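You operate a simulated robot arm through the tools that you are given. There is no shell and no other tool.

The job below is to be done with a simulated robot arm. You get a single attempt, and the scene is never put back.

JOB
Polish the tarnish off the brass tray.
Fine: polish from the polish tin, on the polishing pad; the pad goes back where it stood and the lid back on the tin. Set down upright: polishing pad. What is to be rubbed or washed off counts as gone when no trace of it is left.

Only the result counts: the job must be done as asked and must still hold three seconds after the hand-in. Knocking over, shifting, dropping, spilling or breaking anything else fails it. A push-on lid holds only when it is set on centred and level and pressed home; a screw cap is set on level and turned clockwise until tight.

ROBOT AND FRAMES
A 7-joint arm with a two-finger parallel gripper, fixed in place. Base frame: the origin is at the foot of the arm, x ahead of it, y to its left, z up; the work surface is at about z = 0. Units: m, rad, N and s.
With the tool pointing down near the work surface it reaches from about 0.22 to 0.58 m from the base axis. Its first joint turns from -1.152 to 1.152 rad. Payload 2.5 kg.
Tool frame: the origin (TCP) lies between the finger pads and is the grasp point; the fingertips stand 0.023 m ahead of it; z points along the fingers, y is the line along which they close. The gripper opens to 0.094 m. The fingers are 0.038 m wide and 0.01 m thick; the gripper's body (0.054 by 0.096 m) begins 0.039 m behind the TCP.
Orientation is that of the tool frame in the base frame, as [roll, pitch, yaw] about the fixed x, y, z axes, in that order (R = Rz(yaw) Ry(pitch) Rx(roll)). With the fingers straight down and closing along the base's y, the tool's x points along the base's -x, its y along +y and its z along -z.

CONTROLS
- The arm moves only by the tool drive_tool. Its arguments are lists of equal length, an entry for each row: "travel": the shift along the tool's x, y, z in m, a list of three; "rot": the turn, a rotation vector about the tool's x, y, z in rad, a list of three; "jaw": the closure, from 0 (fully open) to 1 (shut). In form: {"travel": [[tx, ty, tz], ...], "rot": [[wx, wy, wz], ...], "jaw": [jaw, ...]}. A call has 1 to 20 rows; each row shifts and turns the commanded pose from where the row before left it, along the tool's axes as they then stand. A row lasts 0.2 s, in which the tool goes at most 0.05 m and 0.15 rad; a call with a longer step from one row to the next is refused whole, and so is a gripper value outside its range. A pose out of reach is approached as far as the arm can. The call stops where the force on the tool passes 70 N (or 10 N more than at its start, if that is more) or the arm is blocked; 0.2 s more then pass. Each finger travels about 0.108 m/s and halts on what it meets, pressing with about 26 N; the grip force reading is that of the motor and also rises with nothing between the fingers. The clock runs only during rows and for 0.2 s after the last one: add rows that do not move to give the fingers time. The reply holds the time, the measured pose of the TCP, the force on the tool along the base axes, the opening and the grip force, in the units named above and with some noise, with the torque about the TCP (base axes, N m) and any sound that the robot's microphone picked up, and new pictures: "show" is both (left out), scene, wrist or none.
- Cameras (640 x 400 px; columns grow to the right, rows downward): "scene" is fixed at [0.0821, -0.3879, 0.5621]; the picture's right is [0.99, -0.15, 0.00], its down [-0.06, -0.39, -0.92] and it looks along [0.13, 0.91, -0.40] (base axes); focal length 327 px, centre (320, 200). "wrist" rides on the gripper at [0.086, 0.016, -0.074] in the tool frame; the picture's right is [-0.18, 0.98, 0.00], its down [-0.58, -0.11, -0.81] and it looks along [-0.79, -0.15, 0.59] (tool axes); focal length 243 px, centre (320, 200). There is no depth. A picture from a camera that has moved, and an enlarged one, comes with that camera's place and axes in the base frame and with its lens.
- zoom(camera, box): a new picture of the part [left, top, right, bottom] of that camera's present view, enlarged. No time passes.
- sign_off(): hands the job in; it is judged then, once.

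Places have to be worked out from the pictures, the camera data and where the tool is seen. Open the gripper and draw the arm clear of the work before you hand the job in, unless the task says otherwise.

The tools are called after "Request:" as name(argument=value, ...) on one line, values as JSON. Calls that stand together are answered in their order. drive_tool: Moves the arm, as the interface text tells. Its arguments: {"type":"object","properties":{"travel":{"type":"array"},"rot":{"type":"array"},"jaw":{"type":"array"},"show":{"type":"string","enum":["both","scene","wrist","none"]}},"required":["travel","rot","jaw"]} The other tools are called the same way: zoom (camera, box) takes an enlarged picture of a part of a camera's view; sign_off () hands the job in.

At the start:

```text
clock: 0.0
tool_pos: [0.2734, 0.2566, 0.3437]
tool_rot: [3.14, 0.0, -3.14]
contact_force: [-0.2, 0.2, 0.4]
moment: [-0.01, 0.0, 0.02]
opening: 0.0939
gripper_force: 0.1
```

scene: 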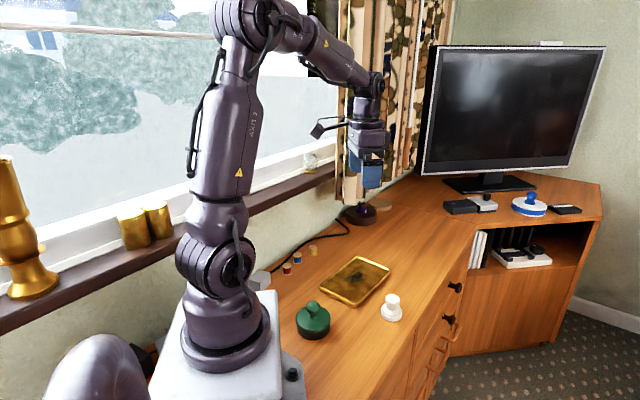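
wrist: 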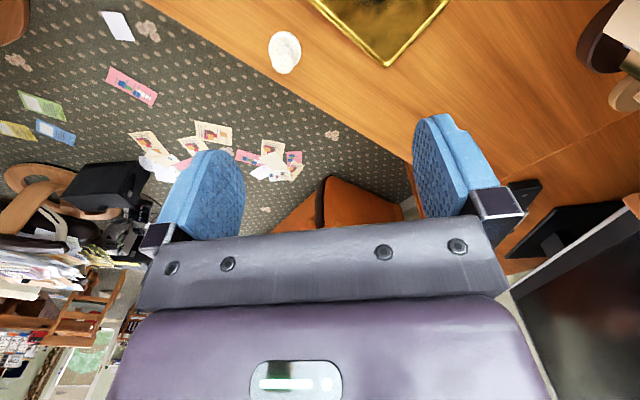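

I see a brass tray with dark tarnish, a green lidded tin (probably the polish), and a white knobbed object (probably the pad). I'll zoom in to identify them better.

Request:
zoom(camera="scene", box=[240, 230, 440, 355])

Request:
zoom(camera="scene", box=[280, 280, 420, 350])

Request:
zoom(camera="scene", box=[420, 170, 620, 280])

Request:
zoom(camera="wrist", box=[220, 0, 480, 120])

```text
3.20 times, centred on (340, 292) of scene
camera zoom: at [0.0821, -0.3879, 0.5621], right [0.99, -0.15, 0.0], down [-0.06, -0.39, -0.92], along [0.13, 0.91, -0.4], focal length 1045 px, centre (256, -96)
```

zoom: 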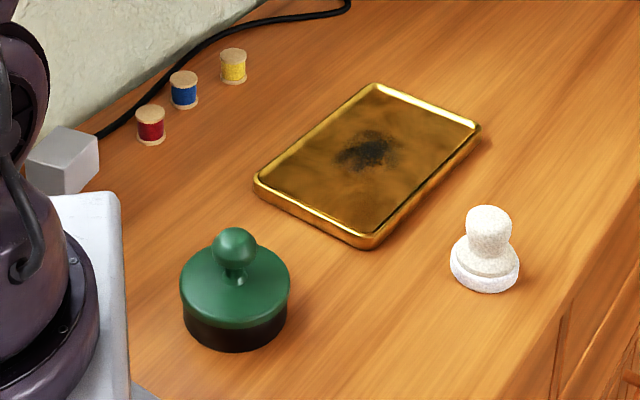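

```text
4.57 times, centred on (350, 315) of scene
camera zoom: at [0.0821, -0.3879, 0.5621], right [0.99, -0.15, 0.0], down [-0.06, -0.39, -0.92], along [0.13, 0.91, -0.4], focal length 1493 px, centre (183, -326)
```

zoom: 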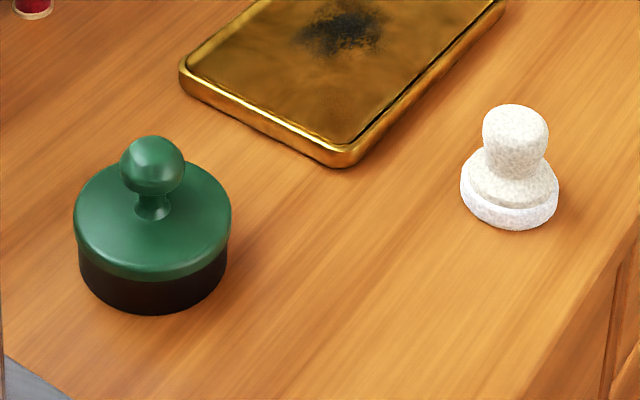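

```text
3.20 times, centred on (520, 225) of scene
camera zoom: at [0.0821, -0.3879, 0.5621], right [0.99, -0.15, 0.0], down [-0.06, -0.39, -0.92], along [0.13, 0.91, -0.4], focal length 1045 px, centre (-320, 120)
```

zoom: 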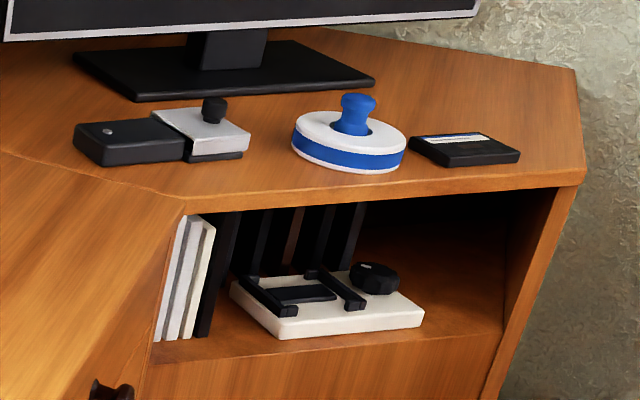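

```text
2.46 times, centred on (350, 60) of wrist
camera zoom: at [0.1868, 0.2722, 0.4189], right [0.18, 0.98, 0.0], down [0.58, -0.11, 0.81], along [0.79, -0.15, -0.59], focal length 597 px, centre (246, 545)
```

zoom: 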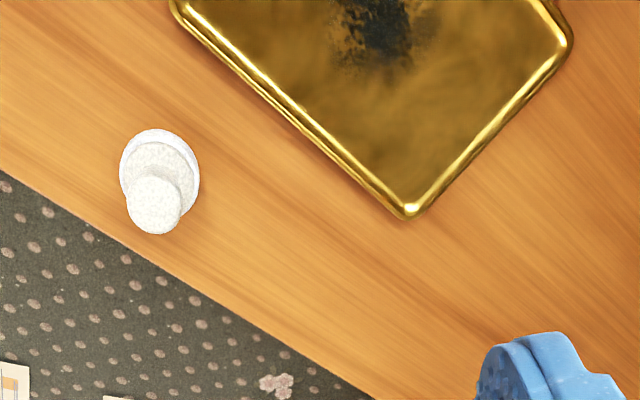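

The pad with its knob stands at about (0.34, 0.19), the tin with its knobbed lid at about (0.15, 0.17), and the tarnish at about (0.287, 0.34). I'll move over and turn the tool so the wrist camera sits on the -y side and sees the tin, tray and pad.

Request:
drive_tool(travel=[[0.007, -0.043, 0], [0.007, -0.043, 0], [0.006, -0.044, 0], [0, 0, 0], [0, 0, 0], [0, 0, 0], [0, 0, 0], [0, 0, 0], [0, 0, 0], [0, 0, 0], [0, 0, 0], [0, 0, 0], [0, 0, 0], [0, 0, 0], [0, 0, 0]], rot=[[0, 0, 0], [0, 0, 0], [0, 0, 0], [0, 0, -0.15], [0, 0, -0.15], [0, 0, -0.15], [0, 0, -0.15], [0, 0, -0.15], [0, 0, -0.15], [0, 0, -0.15], [0, 0, -0.15], [0, 0, -0.15], [0, 0, -0.15], [0, 0, -0.07], [0, 0, 0]], jaw=[0, 0, 0, 0, 0, 0, 0, 0, 0, 0, 0, 0, 0, 0, 0])

```text
clock: 3.2
tool_pos: [0.253, 0.1259, 0.3447]
tool_rot: [-3.142, -0.001, -1.57]
contact_force: [0.7, -0.5, -0.3]
moment: [0.0, -0.01, -0.03]
opening: 0.0941
gripper_force: 0.0
camera wrist: at [0.2371, 0.0397, 0.419], right [-0.98, 0.18, 0.0], down [0.11, 0.58, 0.81], along [0.15, 0.79, -0.59], focal length 243 px, centre (320, 200)
```

scene: 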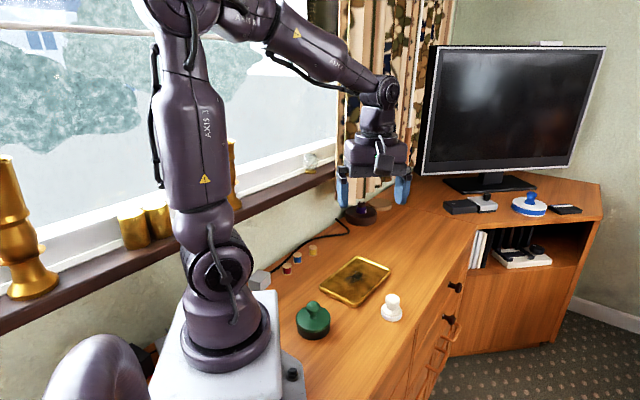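
wrist: 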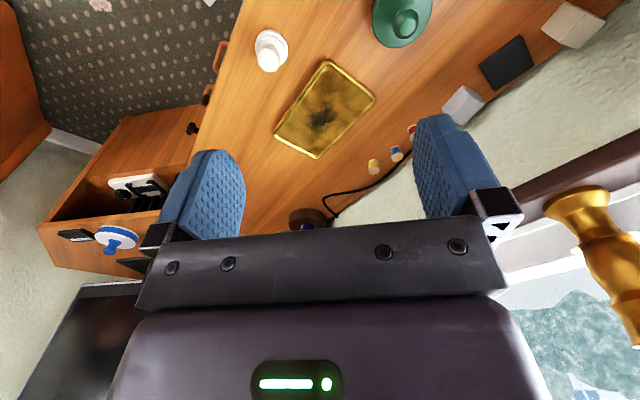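

The wrist view now shows the tin, pad and tray together. I'll zoom in on them for accurate positions.

Request:
zoom(camera="wrist", box=[240, 0, 440, 125])

Request:
zoom(camera="wrist", box=[260, 50, 388, 170])

Request:
zoom(camera="wrist", box=[440, 0, 640, 125])

Request:
zoom(camera="scene", box=[310, 245, 410, 310])

```text
3.20 times, centred on (340, 62) of wrist
camera zoom: at [0.2371, 0.0397, 0.419], right [-0.98, 0.18, 0.0], down [0.11, 0.58, 0.81], along [0.15, 0.79, -0.59], focal length 776 px, centre (256, 640)
```

zoom: 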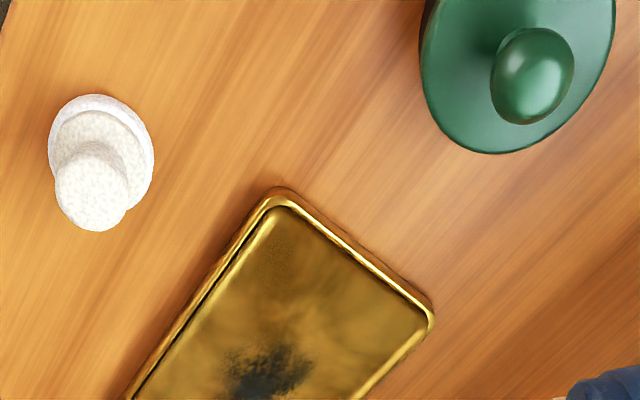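

```text
3.33 times, centred on (324, 110) of wrist
camera zoom: at [0.2371, 0.0397, 0.419], right [-0.98, 0.18, 0.0], down [0.11, 0.58, 0.81], along [0.15, 0.79, -0.59], focal length 809 px, centre (307, 500)
```

zoom: 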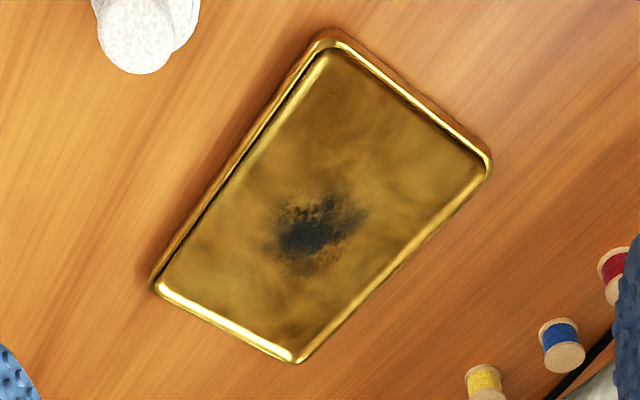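

```text
3.20 times, centred on (540, 62) of wrist
camera zoom: at [0.2371, 0.0397, 0.419], right [-0.98, 0.18, 0.0], down [0.11, 0.58, 0.81], along [0.15, 0.79, -0.59], focal length 776 px, centre (-384, 640)
```

zoom: 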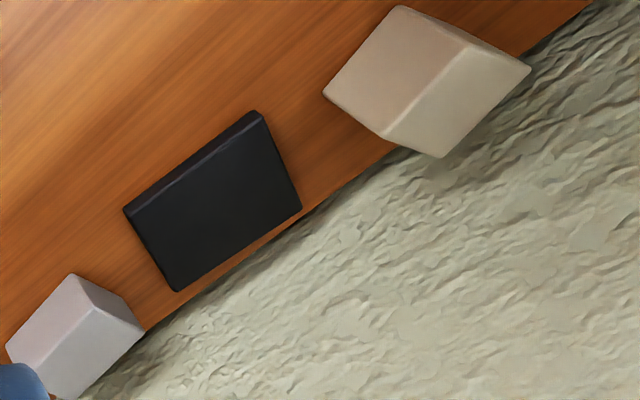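

```text
6.15 times, centred on (360, 278) of scene
camera zoom: at [0.0821, -0.3879, 0.5621], right [0.99, -0.15, 0.0], down [-0.06, -0.39, -0.92], along [0.13, 0.91, -0.4], focal length 2010 px, centre (74, -277)
```

zoom: 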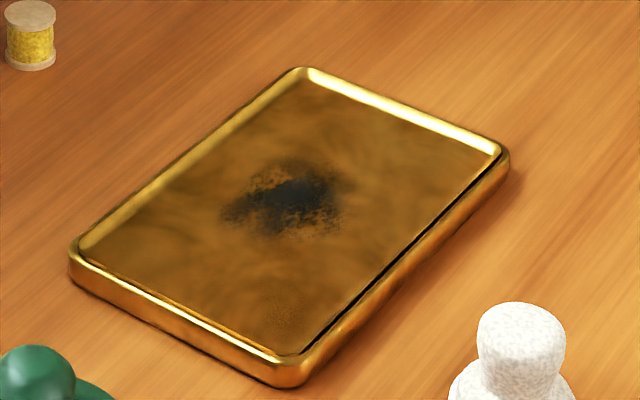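

I'll take close reference pictures of the pad, tin and tray from the fixed scene camera so that I can compare placements later.

Request:
zoom(camera="scene", box=[360, 280, 424, 320])

Request:
zoom(camera="scene", box=[282, 292, 346, 332])

Request:
zoom(camera="scene", box=[240, 280, 304, 400])

```text
10.00 times, centred on (392, 300) of scene
camera zoom: at [0.0821, -0.3879, 0.5621], right [0.99, -0.15, 0.0], down [-0.06, -0.39, -0.92], along [0.13, 0.91, -0.4], focal length 3266 px, centre (-400, -800)
```

zoom: 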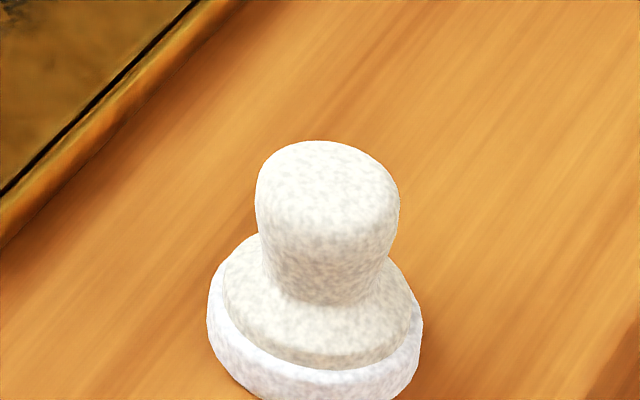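

```text
10.00 times, centred on (314, 312) of scene
camera zoom: at [0.0821, -0.3879, 0.5621], right [0.99, -0.15, 0.0], down [-0.06, -0.39, -0.92], along [0.13, 0.91, -0.4], focal length 3266 px, centre (380, -920)
```

zoom: 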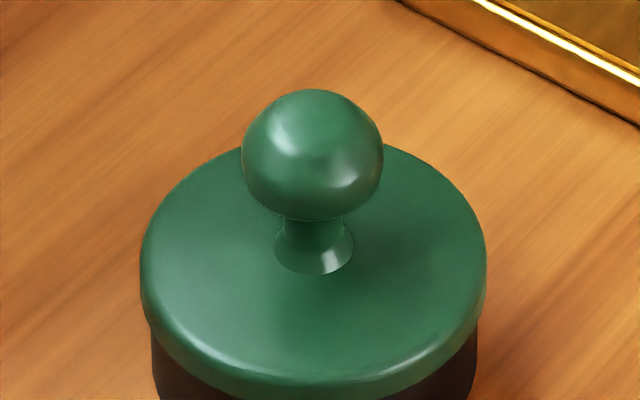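

```text
3.33 times, centred on (272, 340) of scene
camera zoom: at [0.0821, -0.3879, 0.5621], right [0.99, -0.15, 0.0], down [-0.06, -0.39, -0.92], along [0.13, 0.91, -0.4], focal length 1089 px, centre (480, -267)
```

zoom: 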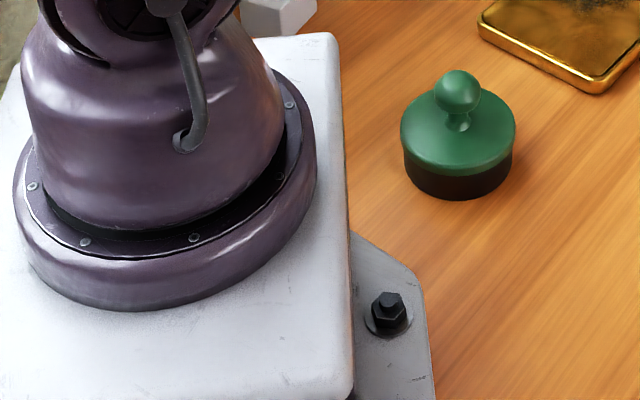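

The lid's knob centre is near (0.1505, 0.172, 0.059). I'll move to a hover about 9 cm above it with the jaws open and check alignment.

Request:
drive_tool(travel=[[-0.0092, 0.0205, 0.0389], [-0.0092, 0.0205, 0.0389], [-0.0092, 0.0205, 0.0389], [-0.0092, 0.0205, 0.0389], [-0.0093, 0.0205, 0.0391], [0, 0, 0]], rot=[[0, 0, 0], [0, 0, 0], [0, 0, 0], [0, 0, 0], [0, 0, 0], [0, 0, 0]], jaw=[0, 0, 0, 0, 0, 0])

```text
clock: 4.6
tool_pos: [0.1474, 0.1698, 0.1478]
tool_rot: [3.141, -0.001, -1.573]
contact_force: [-0.1, -0.3, 0.3]
moment: [0.01, -0.02, 0.04]
opening: 0.0942
gripper_force: 0.1
camera wrist: at [0.1312, 0.0832, 0.2228], right [-0.98, 0.19, 0.0], down [0.11, 0.58, 0.81], along [0.15, 0.79, -0.59], focal length 243 px, centre (320, 200)
```

scene: 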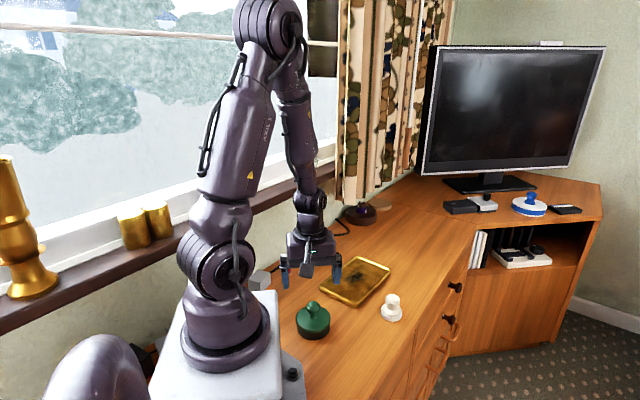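
wrist: 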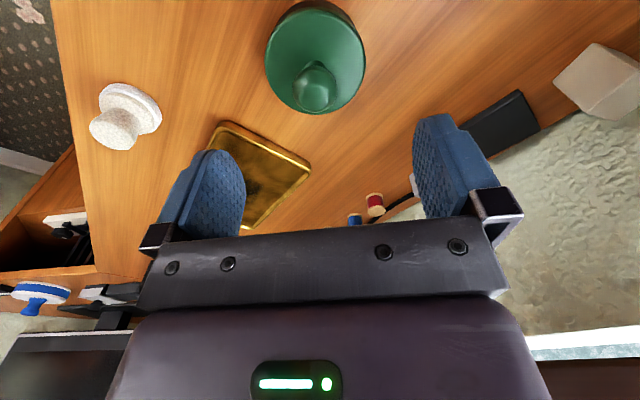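

The knob projects close to where I expected. I'll zoom in on it to refine the alignment.

Request:
zoom(camera="wrist", box=[256, 0, 384, 120])

Request:
zoom(camera="wrist", box=[80, 60, 176, 160])

```text
3.33 times, centred on (320, 60) of wrist
camera zoom: at [0.1312, 0.0832, 0.2228], right [-0.98, 0.19, 0.0], down [0.11, 0.58, 0.81], along [0.15, 0.79, -0.59], focal length 809 px, centre (320, 667)
```

zoom: 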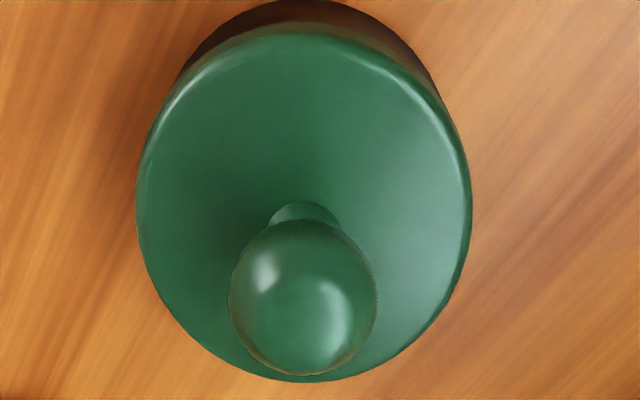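

```text
4.00 times, centred on (128, 110) of wrist
camera zoom: at [0.1312, 0.0832, 0.2228], right [-0.98, 0.19, 0.0], down [0.11, 0.58, 0.81], along [0.15, 0.79, -0.59], focal length 970 px, centre (1088, 560)
```

zoom: 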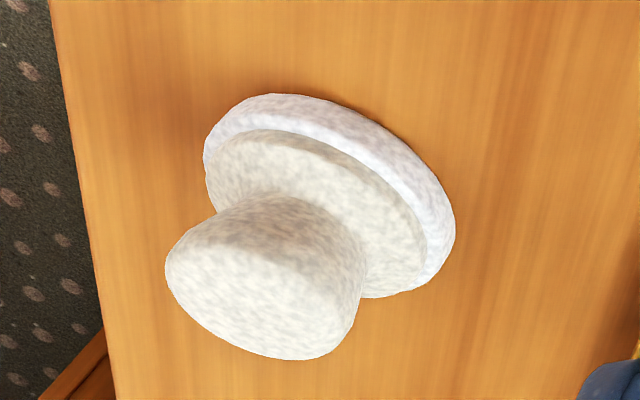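

The knob sits about 4 mm toward +x and 2 mm toward +y of the tool axis. I'll correct that and go down partway.

Request:
drive_tool(travel=[[-0.0017, -0.0037, 0.02], [0, 0, 0.02], [0, 0, 0], [0, 0, 0]], rot=[[0, 0, 0], [0, 0, 0], [0, 0, 0], [0, 0, 0]], jaw=[0, 0, 0, 0], show="wrist")

Request:
zoom(camera="wrist", box=[240, 20, 400, 140])

```text
clock: 5.6
tool_pos: [0.1541, 0.1727, 0.1076]
tool_rot: [3.141, 0.001, -1.572]
contact_force: [0.3, -0.1, -0.5]
moment: [-0.03, -0.02, -0.03]
opening: 0.094
gripper_force: 0.1
camera wrist: at [0.137, 0.0856, 0.1824], right [-0.98, 0.19, 0.0], down [0.11, 0.58, 0.81], along [0.15, 0.79, -0.59], focal length 243 px, centre (320, 200)
```

wrist: 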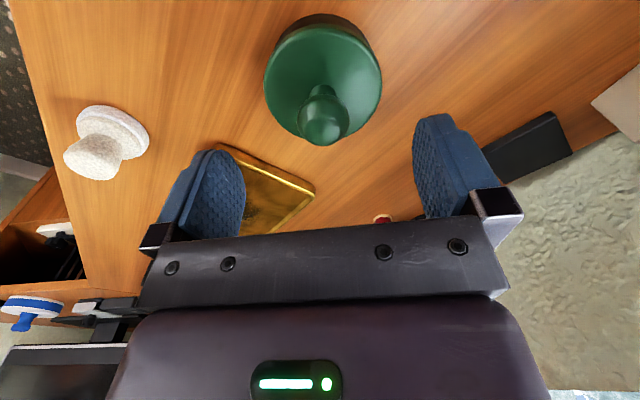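

```text
3.33 times, centred on (320, 80) of wrist
camera zoom: at [0.137, 0.0856, 0.1824], right [-0.98, 0.19, 0.0], down [0.11, 0.58, 0.81], along [0.15, 0.79, -0.59], focal length 809 px, centre (320, 600)
```

zoom: 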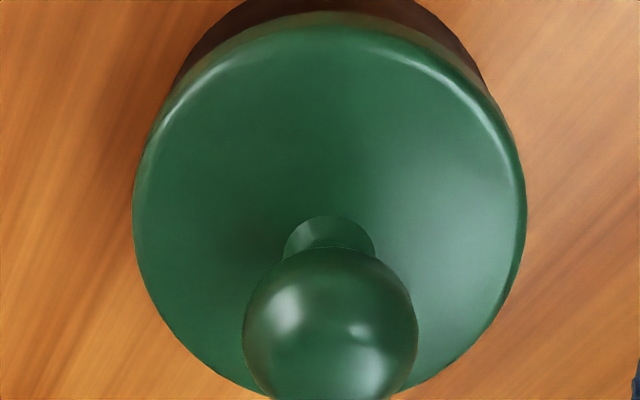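

The knob is nearly centred now, off by about 2 mm toward -x. I'll correct that, lower to a TCP height of about 0.070 and close on the knob.

Request:
drive_tool(travel=[[0, 0.002, 0.0188], [0, 0, 0.0188], [0, 0, 0], [0, 0, 0], [0, 0, 0], [0, 0, 0], [0, 0, 0]], rot=[[0, 0, 0], [0, 0, 0], [0, 0, 0], [0, 0, 0], [0, 0, 0], [0, 0, 0], [0, 0, 0]], jaw=[0, 0, 0, 0.5, 1, 1, 1])

```text
clock: 7.2
tool_pos: [0.1508, 0.1734, 0.071]
tool_rot: [-3.141, -0.001, -1.573]
contact_force: [0.0, 0.3, 0.4]
moment: [-0.02, 0.01, 0.01]
opening: 0.0297
gripper_force: 25.9
heard: snap
camera wrist: at [0.1354, 0.0868, 0.146], right [-0.98, 0.19, 0.0], down [0.11, 0.58, 0.81], along [0.15, 0.79, -0.59], focal length 243 px, centre (320, 200)
```

scene: 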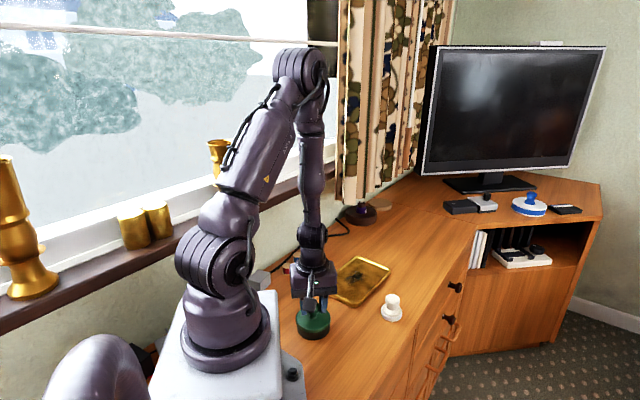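
wrist: 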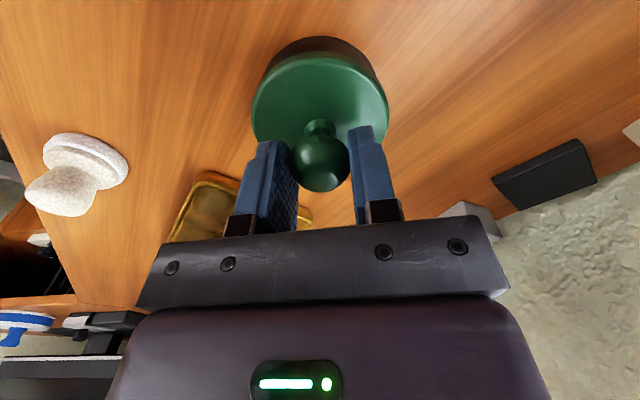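

I have the knob, with an opening of 0.0297 and a grip force of 26 N, and I heard a snap as it closed. Now I'll pull the lid up slowly in small steps.

Request:
drive_tool(travel=[[0, 0, -0.002], [0, 0, -0.002], [0, 0, -0.003], [0, 0, -0.004], [0, 0, 0]], rot=[[0, 0, 0], [0, 0, 0], [0, 0, 0], [0, 0, 0], [0, 0, 0]], jaw=[1, 1, 1, 1, 1])

Request:
zoom(camera="scene", box=[270, 270, 366, 350])

Request:
zoom(camera="wrist", box=[230, 20, 410, 220])

```text
clock: 8.4
tool_pos: [0.1516, 0.1737, 0.0832]
tool_rot: [3.141, -0.001, -1.572]
contact_force: [-0.2, 1.5, -1.1]
moment: [-0.03, -0.02, -0.05]
opening: 0.0304
gripper_force: 26.4
camera wrist: at [0.1364, 0.0872, 0.1578], right [-0.98, 0.19, 0.0], down [0.11, 0.58, 0.81], along [0.15, 0.79, -0.59], focal length 243 px, centre (320, 200)
```

scene: 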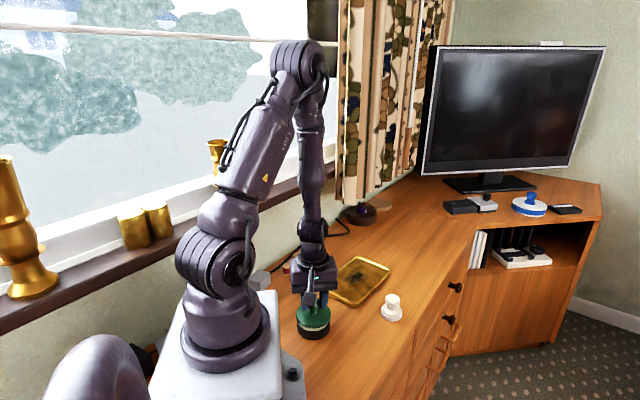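
wrist: 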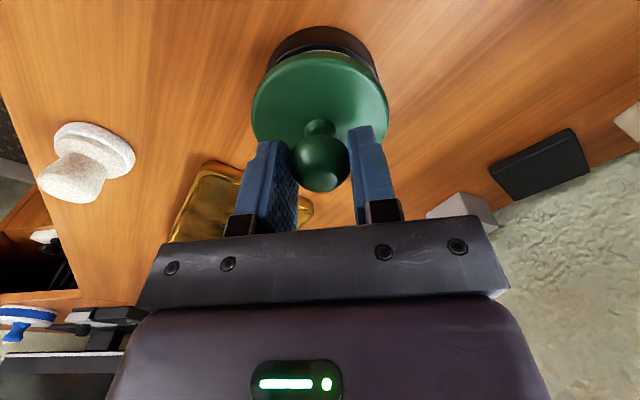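

```text
5.00 times, centred on (318, 310) of scene
camera zoom: at [0.0821, -0.3879, 0.5621], right [0.99, -0.15, 0.0], down [-0.06, -0.39, -0.92], along [0.13, 0.91, -0.4], focal length 1633 px, centre (330, -350)
```

zoom: 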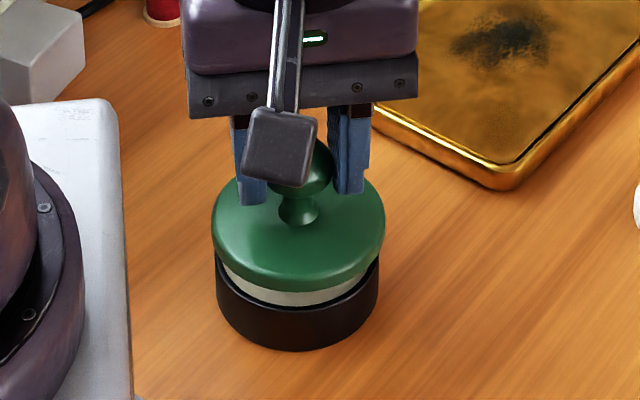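

```text
2.00 times, centred on (320, 120) of wrist
camera zoom: at [0.1364, 0.0872, 0.1578], right [-0.98, 0.19, 0.0], down [0.11, 0.58, 0.81], along [0.15, 0.79, -0.59], focal length 485 px, centre (320, 360)
```

zoom: 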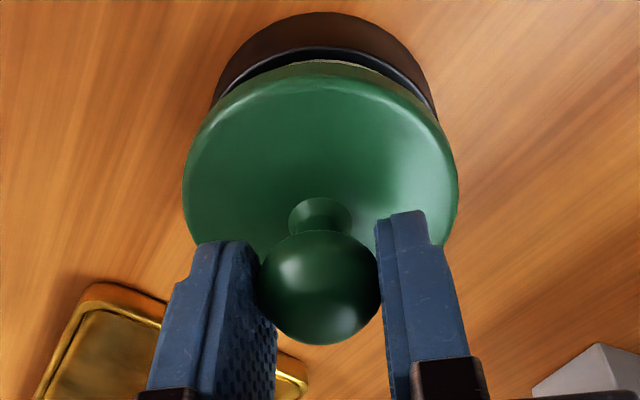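

The lid lifted off cleanly. It has an inner plug, and the tin stayed in place. I'll raise it and carry it to the free spot near (0.235, 0.115), then look at the open tin.

Request:
drive_tool(travel=[[0, 0, -0.015], [0, 0, -0.02], [0, 0, -0.02], [0.012, -0.0168, 0], [0.0155, -0.0226, 0], [0.0155, -0.0226, 0], [0.015, -0.0218, 0], [0, 0, 0]], rot=[[0, 0, 0], [0, 0, 0], [0, 0, 0], [0, 0, 0], [0, 0, 0], [0, 0, 0], [0, 0, 0], [0, 0, 0]], jaw=[1, 1, 1, 1, 1, 1, 1, 1])

Request:
zoom(camera="scene", box=[280, 240, 408, 350])

Request:
zoom(camera="wrist", box=[230, 20, 410, 220])

```text
clock: 10.2
tool_pos: [0.2358, 0.1151, 0.1373]
tool_rot: [3.14, 0.0, -1.571]
contact_force: [-0.4, 0.3, 0.2]
moment: [0.0, 0.0, -0.01]
opening: 0.0302
gripper_force: 25.8
camera wrist: at [0.2215, 0.0286, 0.2115], right [-0.98, 0.18, 0.0], down [0.11, 0.58, 0.81], along [0.15, 0.79, -0.59], focal length 243 px, centre (320, 200)
```

scene: 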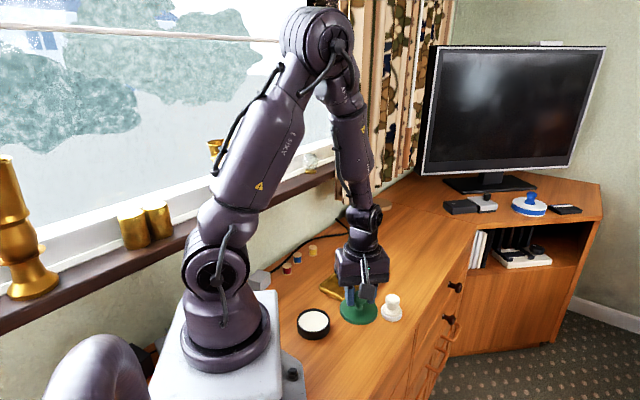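
wrist: 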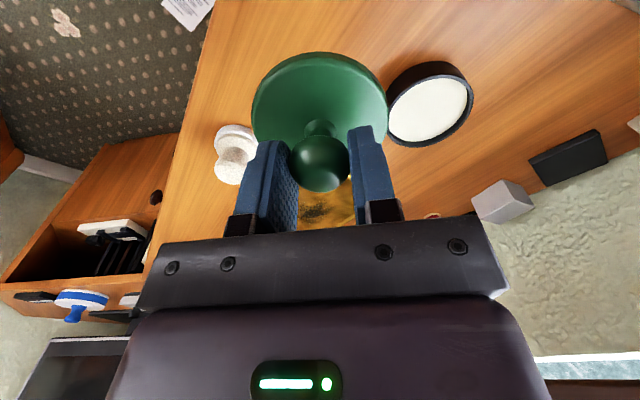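

```text
3.64 times, centred on (344, 295) of scene
camera zoom: at [0.0821, -0.3879, 0.5621], right [0.99, -0.15, 0.0], down [-0.06, -0.39, -0.92], along [0.13, 0.91, -0.4], focal length 1188 px, centre (233, -146)
```

zoom: 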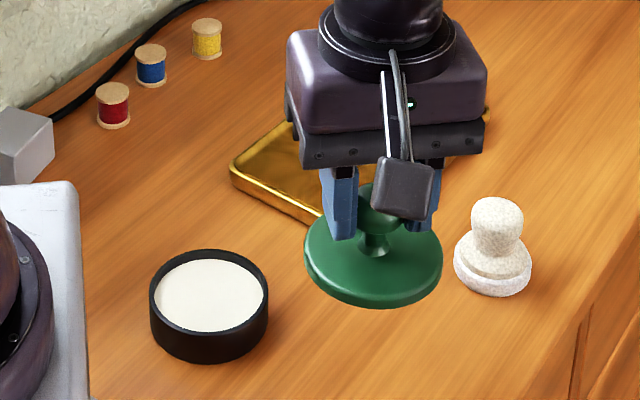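

```text
2.00 times, centred on (320, 120) of wrist
camera zoom: at [0.2215, 0.0286, 0.2115], right [-0.98, 0.18, 0.0], down [0.11, 0.58, 0.81], along [0.15, 0.79, -0.59], focal length 485 px, centre (320, 360)
```

zoom: 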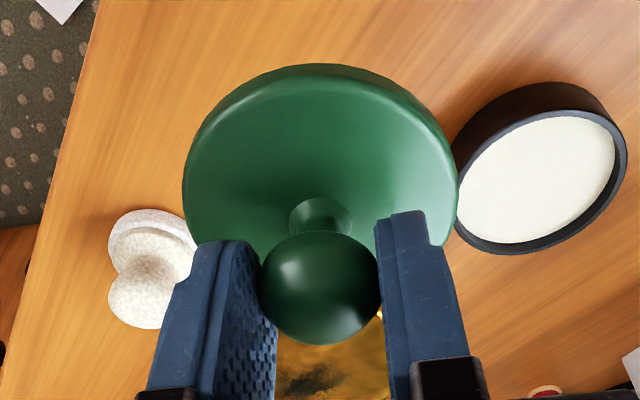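

The tin is full of cream polish, and its rim is clear to see. I'll lower the lid toward the table at (0.235, 0.115) and feel for contact near the end.

Request:
drive_tool(travel=[[0, 0, 0.024], [0, 0, 0.024], [0, 0, 0.02], [0, 0, 0.004], [0, 0, 0.002], [0, 0, 0]], rot=[[0, 0, 0], [0, 0, 0], [0, 0, 0], [0, 0, 0], [0, 0, 0], [0, 0, 0]], jaw=[1, 1, 1, 1, 1, 1])

Request:
zoom(camera="scene", box=[310, 270, 406, 350])

```text
clock: 11.6
tool_pos: [0.2364, 0.1165, 0.0624]
tool_rot: [3.139, 0.0, -1.574]
contact_force: [-0.8, 0.5, 0.1]
moment: [0.01, 0.01, 0.01]
opening: 0.0301
gripper_force: 25.5
camera wrist: at [0.2204, 0.0301, 0.1379], right [-0.98, 0.19, 0.0], down [0.11, 0.58, 0.81], along [0.15, 0.79, -0.59], focal length 243 px, centre (320, 200)
```

scene: 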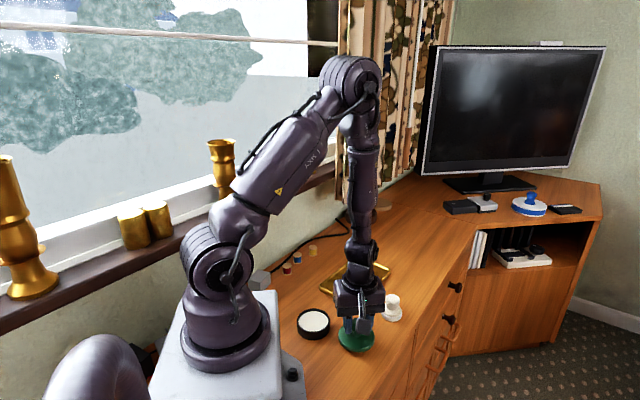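
wrist: 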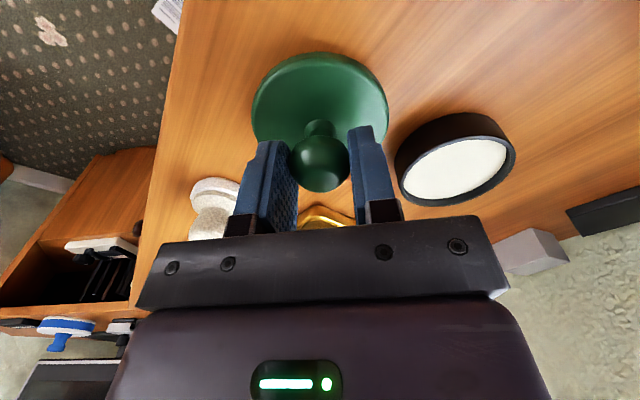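

```text
5.00 times, centred on (358, 310) of scene
camera zoom: at [0.0821, -0.3879, 0.5621], right [0.99, -0.15, 0.0], down [-0.06, -0.39, -0.92], along [0.13, 0.91, -0.4], focal length 1633 px, centre (130, -350)
```

zoom: 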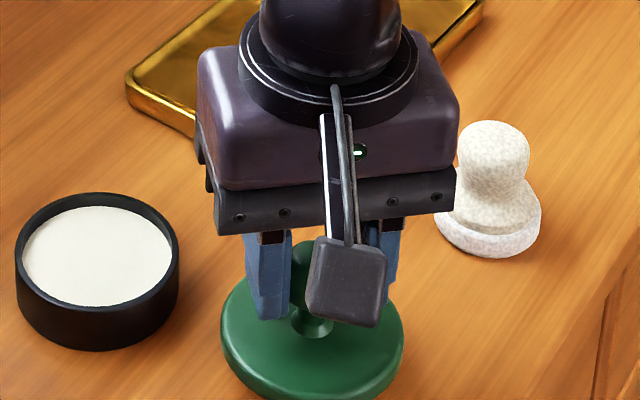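

There's no contact yet at z≈0.063. I'll keep lowering in small steps.

Request:
drive_tool(travel=[[0, 0, 0.0015], [0, 0, 0.0015], [0, 0, 0]], rot=[[0, 0, 0], [0, 0, 0], [0, 0, 0]], jaw=[1, 1, 1], show="none")

```text
clock: 12.4
tool_pos: [0.2358, 0.117, 0.0601]
tool_rot: [-3.141, 0.0, -1.572]
contact_force: [-0.2, 0.2, -0.3]
moment: [-0.01, 0.03, 0.01]
opening: 0.0296
gripper_force: 25.5
```

Still free at z≈0.060, so I'll lower further.

Request:
drive_tool(travel=[[0, 0, 0.0015], [0, 0, 0.0015], [0, 0, 0]], rot=[[0, 0, 0], [0, 0, 0], [0, 0, 0]], jaw=[1, 1, 1], show="none")

```text
clock: 13.2
tool_pos: [0.236, 0.1172, 0.0578]
tool_rot: [3.141, 0.0, -1.572]
contact_force: [-0.1, 0.4, 0.4]
moment: [0.0, 0.02, 0.0]
opening: 0.0301
gripper_force: 26.4
```

Still free at z≈0.058, so I'll lower a bit more.

Request:
drive_tool(travel=[[0, 0, 0.001], [0, 0, 0.001], [0, 0, 0.001], [0, 0, 0]], rot=[[0, 0, 0], [0, 0, 0], [0, 0, 0], [0, 0, 0]], jaw=[1, 1, 1, 1], show="scene")

Request:
zoom(camera="scene", box=[320, 300, 400, 360])

```text
clock: 14.2
tool_pos: [0.2358, 0.1152, 0.0546]
tool_rot: [3.141, -0.001, -1.572]
contact_force: [0.6, 0.0, -0.7]
moment: [-0.01, 0.01, -0.03]
opening: 0.0299
gripper_force: 25.9
```

scene: 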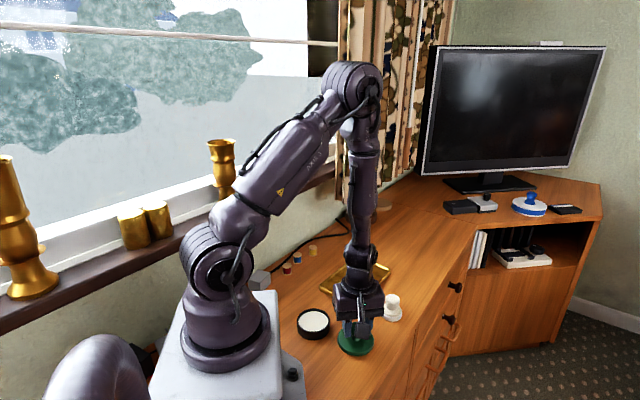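

```text
6.67 times, centred on (360, 330) of scene
camera zoom: at [0.0821, -0.3879, 0.5621], right [0.99, -0.15, 0.0], down [-0.06, -0.39, -0.92], along [0.13, 0.91, -0.4], focal length 2178 px, centre (53, -667)
```

zoom: 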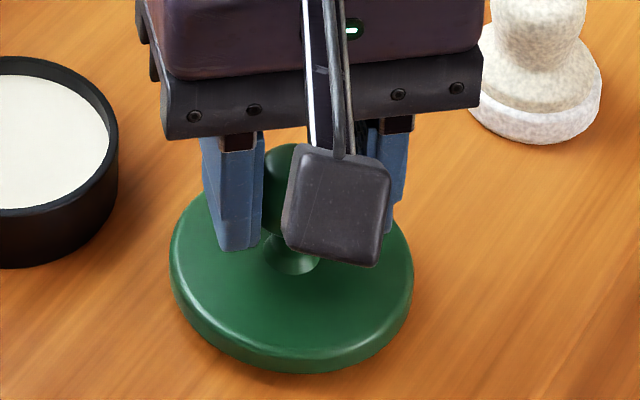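

The lid looks very near the surface, with z≈0.0545 and no force yet. I'll continue in 1 mm steps.

Request:
drive_tool(travel=[[0, 0, 0.001], [0, 0, 0.001], [0, 0, 0]], rot=[[0, 0, 0], [0, 0, 0], [0, 0, 0]], jaw=[1, 1, 1], show="none")

```text
clock: 15.0
tool_pos: [0.2353, 0.1157, 0.0522]
tool_rot: [-3.141, 0.001, -1.573]
contact_force: [-0.1, 0.0, 0.7]
moment: [-0.04, 0.02, 0.01]
opening: 0.0297
gripper_force: 26.3
```

No contact yet. Two more 1 mm steps.

Request:
drive_tool(travel=[[0, 0, 0.001], [0, 0, 0.001], [0, 0, 0]], rot=[[0, 0, 0], [0, 0, 0], [0, 0, 0]], jaw=[1, 1, 1], show="none")

```text
clock: 15.8
tool_pos: [0.2357, 0.1169, 0.0503]
tool_rot: [-3.14, -0.001, -1.573]
contact_force: [-8.4, 0.0, 33.5]
moment: [0.03, 0.24, 0.05]
opening: 0.03
gripper_force: 26.0
```

The lid is on the table with 33 N pressing. I'll back off about 1.3 mm to relieve it, then open the jaws moderately.

Request:
drive_tool(travel=[[0, 0, -0.0013], [0, 0, 0]], rot=[[0, 0, 0], [0, 0, 0]], jaw=[1, 1], show="none")

```text
clock: 16.4
tool_pos: [0.2354, 0.1156, 0.0523]
tool_rot: [3.141, -0.001, -1.573]
contact_force: [1.1, 0.2, -0.8]
moment: [0.02, 0.0, -0.02]
opening: 0.0299
gripper_force: 26.4
```

The contact force is relieved. I'll lower half a millimetre and open the jaws to release the lid.

Request:
drive_tool(travel=[[0, 0, 0.0005], [0, 0, 0], [0, 0, 0], [0, 0, 0]], rot=[[0, 0, 0], [0, 0, 0], [0, 0, 0], [0, 0, 0]], jaw=[1, 0.6, 0.4, 0.4], show="wrist")

```text
clock: 17.4
tool_pos: [0.2359, 0.1152, 0.0515]
tool_rot: [-3.141, 0.0, -1.573]
contact_force: [0.4, 0.1, -0.4]
moment: [-0.01, -0.04, 0.0]
opening: 0.0562
gripper_force: 0.2
camera wrist: at [0.219, 0.029, 0.1267], right [-0.98, 0.19, 0.0], down [0.11, 0.58, 0.81], along [0.15, 0.79, -0.59], focal length 243 px, centre (320, 200)
```

wrist: 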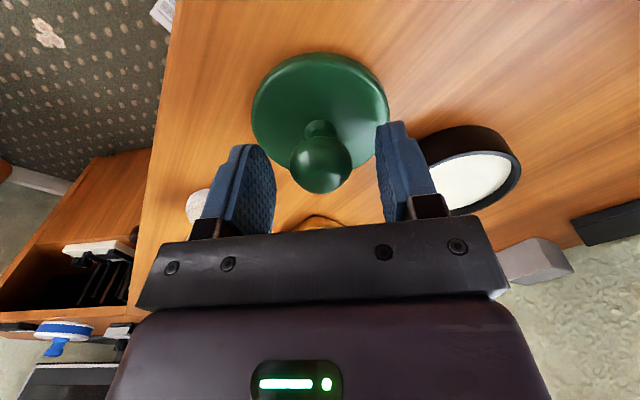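

The lid stands upright on the table, released. I'll rise straight up and move to hover above the pad at about (0.341, 0.188).

Request:
drive_tool(travel=[[0, 0, -0.02], [0, 0, -0.03], [0, 0, -0.04], [-0.0183, -0.0265, 0], [-0.0183, -0.0265, 0], [-0.0183, -0.0265, 0], [-0.0181, -0.0265, 0], [0, 0, 0], [0, 0, 0]], rot=[[0, 0, 0], [0, 0, 0], [0, 0, 0], [0, 0, 0], [0, 0, 0], [0, 0, 0], [0, 0, 0], [0, 0, 0], [0, 0, 0]], jaw=[0.4, 0.4, 0.2, 0, 0, 0, 0, 0, 0])

Request:
zoom(camera="wrist", box=[256, 0, 384, 120])

Request:
zoom(camera="scene", box=[280, 260, 408, 350])

```text
clock: 19.4
tool_pos: [0.342, 0.1911, 0.1411]
tool_rot: [-3.141, 0.0, -1.572]
contact_force: [-0.5, -0.4, 0.0]
moment: [0.0, 0.0, -0.02]
opening: 0.0942
gripper_force: 0.1
camera wrist: at [0.3251, 0.1036, 0.2163], right [-0.98, 0.19, 0.0], down [0.11, 0.58, 0.81], along [0.15, 0.79, -0.59], focal length 243 px, centre (320, 200)
```

scene: 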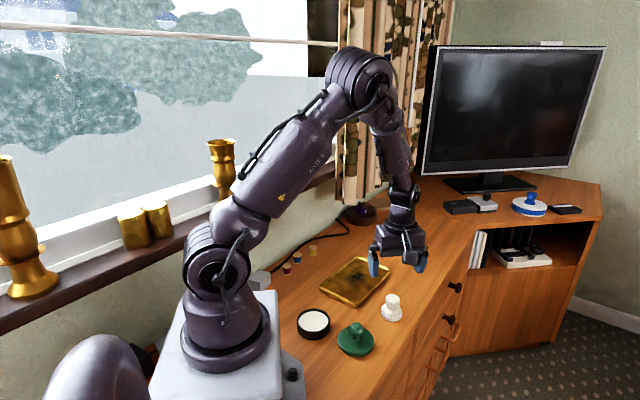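
wrist: 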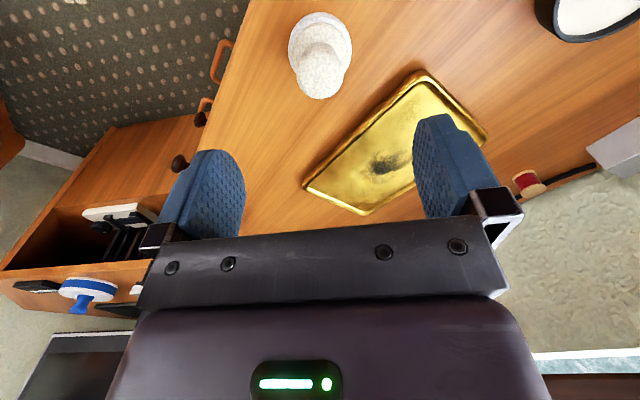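

```text
3.33 times, centred on (320, 60) of wrist
camera zoom: at [0.3251, 0.1036, 0.2163], right [-0.98, 0.19, 0.0], down [0.11, 0.58, 0.81], along [0.15, 0.79, -0.59], focal length 809 px, centre (320, 667)
```

zoom: 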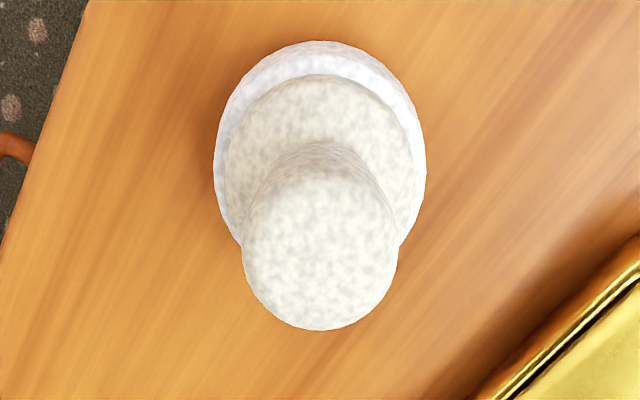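

```text
4.44 times, centred on (344, 305) of scene
camera zoom: at [0.0821, -0.3879, 0.5621], right [0.99, -0.15, 0.0], down [-0.06, -0.39, -0.92], along [0.13, 0.91, -0.4], focal length 1452 px, centre (213, -267)
```

zoom: 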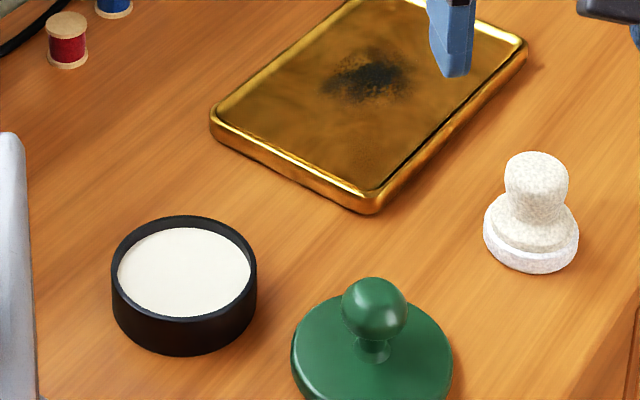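

The pad's knob is centred under the tool at about (0.341, 0.188), and its top is near z≈0.049. I'll descend to TCP z≈0.046 and grip it.

Request:
drive_tool(travel=[[0, 0, 0.03], [0, 0, 0.03], [0, 0, 0.02], [0, 0, 0.0102], [0, 0, 0.005], [0, 0, 0]], rot=[[0, 0, 0], [0, 0, 0], [0, 0, 0], [0, 0, 0], [0, 0, 0], [0, 0, 0]], jaw=[0, 0, 0, 0, 0, 0])

Request:
zoom(camera="scene", box=[352, 265, 432, 325])

Request:
zoom(camera="wrist", box=[230, 60, 410, 220])

```text
clock: 20.8
tool_pos: [0.3421, 0.1891, 0.047]
tool_rot: [3.141, -0.001, -1.573]
contact_force: [-0.2, 0.2, 0.1]
moment: [0.02, -0.06, 0.01]
opening: 0.0941
gripper_force: 0.0
camera wrist: at [0.3265, 0.1021, 0.1215], right [-0.98, 0.19, 0.0], down [0.11, 0.58, 0.81], along [0.15, 0.79, -0.59], focal length 243 px, centre (320, 200)
```

scene: 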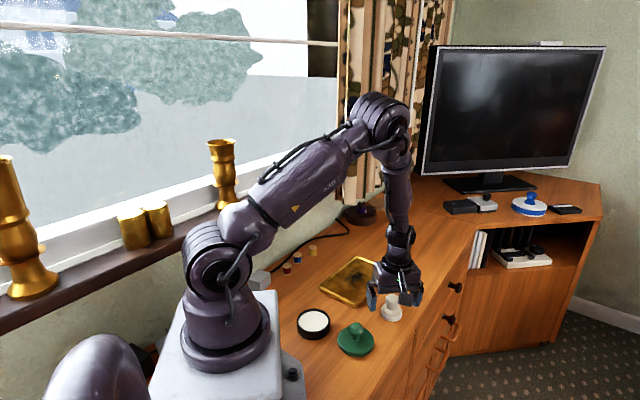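
wrist: 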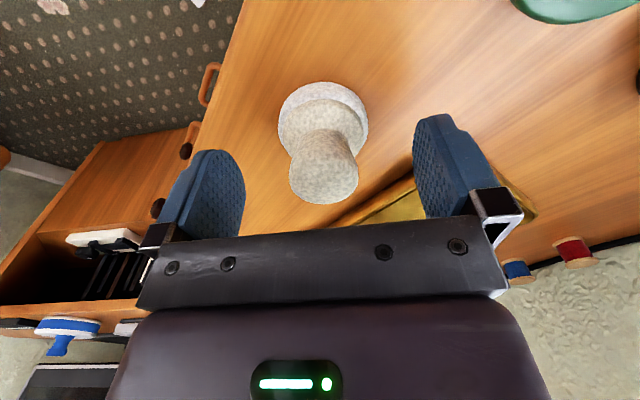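

```text
6.67 times, centred on (392, 295) of scene
camera zoom: at [0.0821, -0.3879, 0.5621], right [0.99, -0.15, 0.0], down [-0.06, -0.39, -0.92], along [0.13, 0.91, -0.4], focal length 2178 px, centre (-160, -433)
```

zoom: 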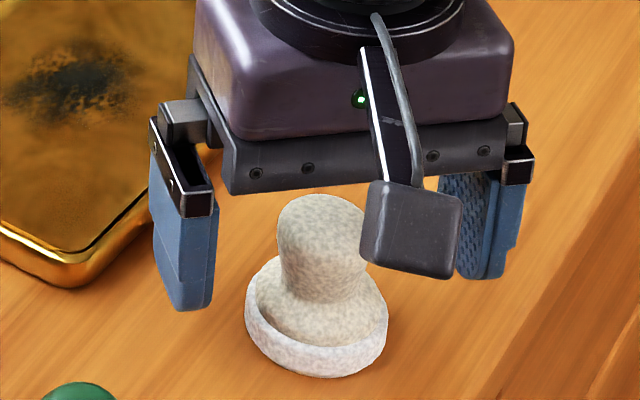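

```text
2.50 times, centred on (320, 140) of wrist
camera zoom: at [0.3265, 0.1021, 0.1215], right [-0.98, 0.19, 0.0], down [0.11, 0.58, 0.81], along [0.15, 0.79, -0.59], focal length 606 px, centre (320, 350)
```

zoom: 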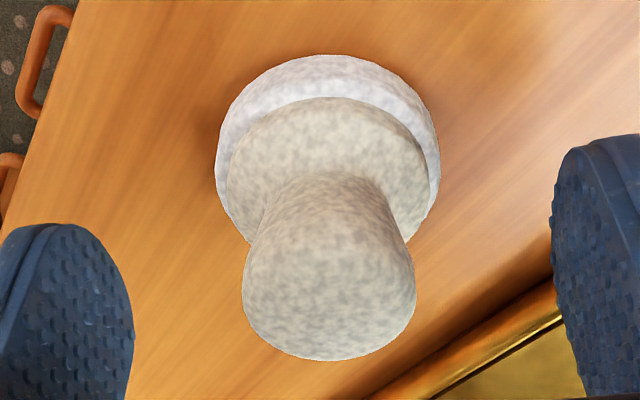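

The pad's axis is about 1.8 mm toward -x, so I'll shift by that and close the jaws on the knob.

Request:
drive_tool(travel=[[0, 0.0018, 0], [0, 0, 0], [0, 0, 0], [0, 0, 0], [0, 0, 0], [0, 0, 0]], rot=[[0, 0, 0], [0, 0, 0], [0, 0, 0], [0, 0, 0], [0, 0, 0], [0, 0, 0]], jaw=[0, 0.4, 0.6, 1, 1, 1])

Request:
zoom(camera="scene", box=[352, 265, 432, 325])

Request:
zoom(camera="wrist", box=[230, 60, 410, 220])

```text
clock: 22.2
tool_pos: [0.3412, 0.1879, 0.0469]
tool_rot: [-3.141, 0.0, -1.572]
contact_force: [1.2, -1.0, 2.0]
moment: [-0.02, -0.03, 0.02]
opening: 0.0308
gripper_force: 25.9
camera wrist: at [0.3243, 0.1019, 0.1217], right [-0.98, 0.19, 0.0], down [0.11, 0.58, 0.81], along [0.15, 0.79, -0.59], focal length 243 px, centre (320, 200)
```

scene: 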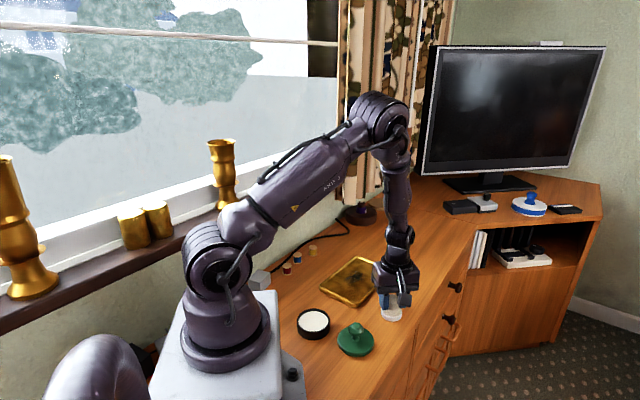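
wrist: 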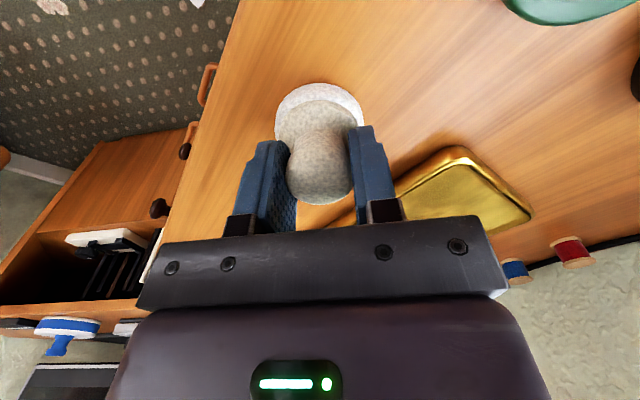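

```text
6.67 times, centred on (392, 295) of scene
camera zoom: at [0.0821, -0.3879, 0.5621], right [0.99, -0.15, 0.0], down [-0.06, -0.39, -0.92], along [0.13, 0.91, -0.4], focal length 2178 px, centre (-160, -433)
```

zoom: 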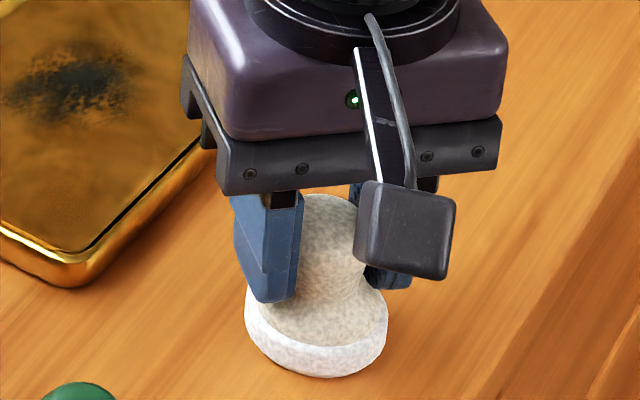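

```text
2.50 times, centred on (320, 140) of wrist
camera zoom: at [0.3243, 0.1019, 0.1217], right [-0.98, 0.19, 0.0], down [0.11, 0.58, 0.81], along [0.15, 0.79, -0.59], focal length 606 px, centre (320, 350)
```

zoom: 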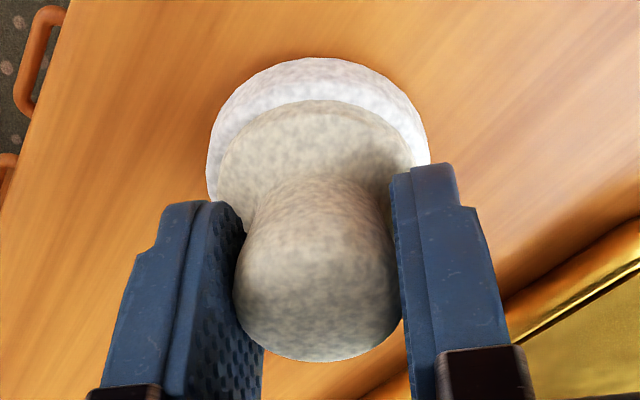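

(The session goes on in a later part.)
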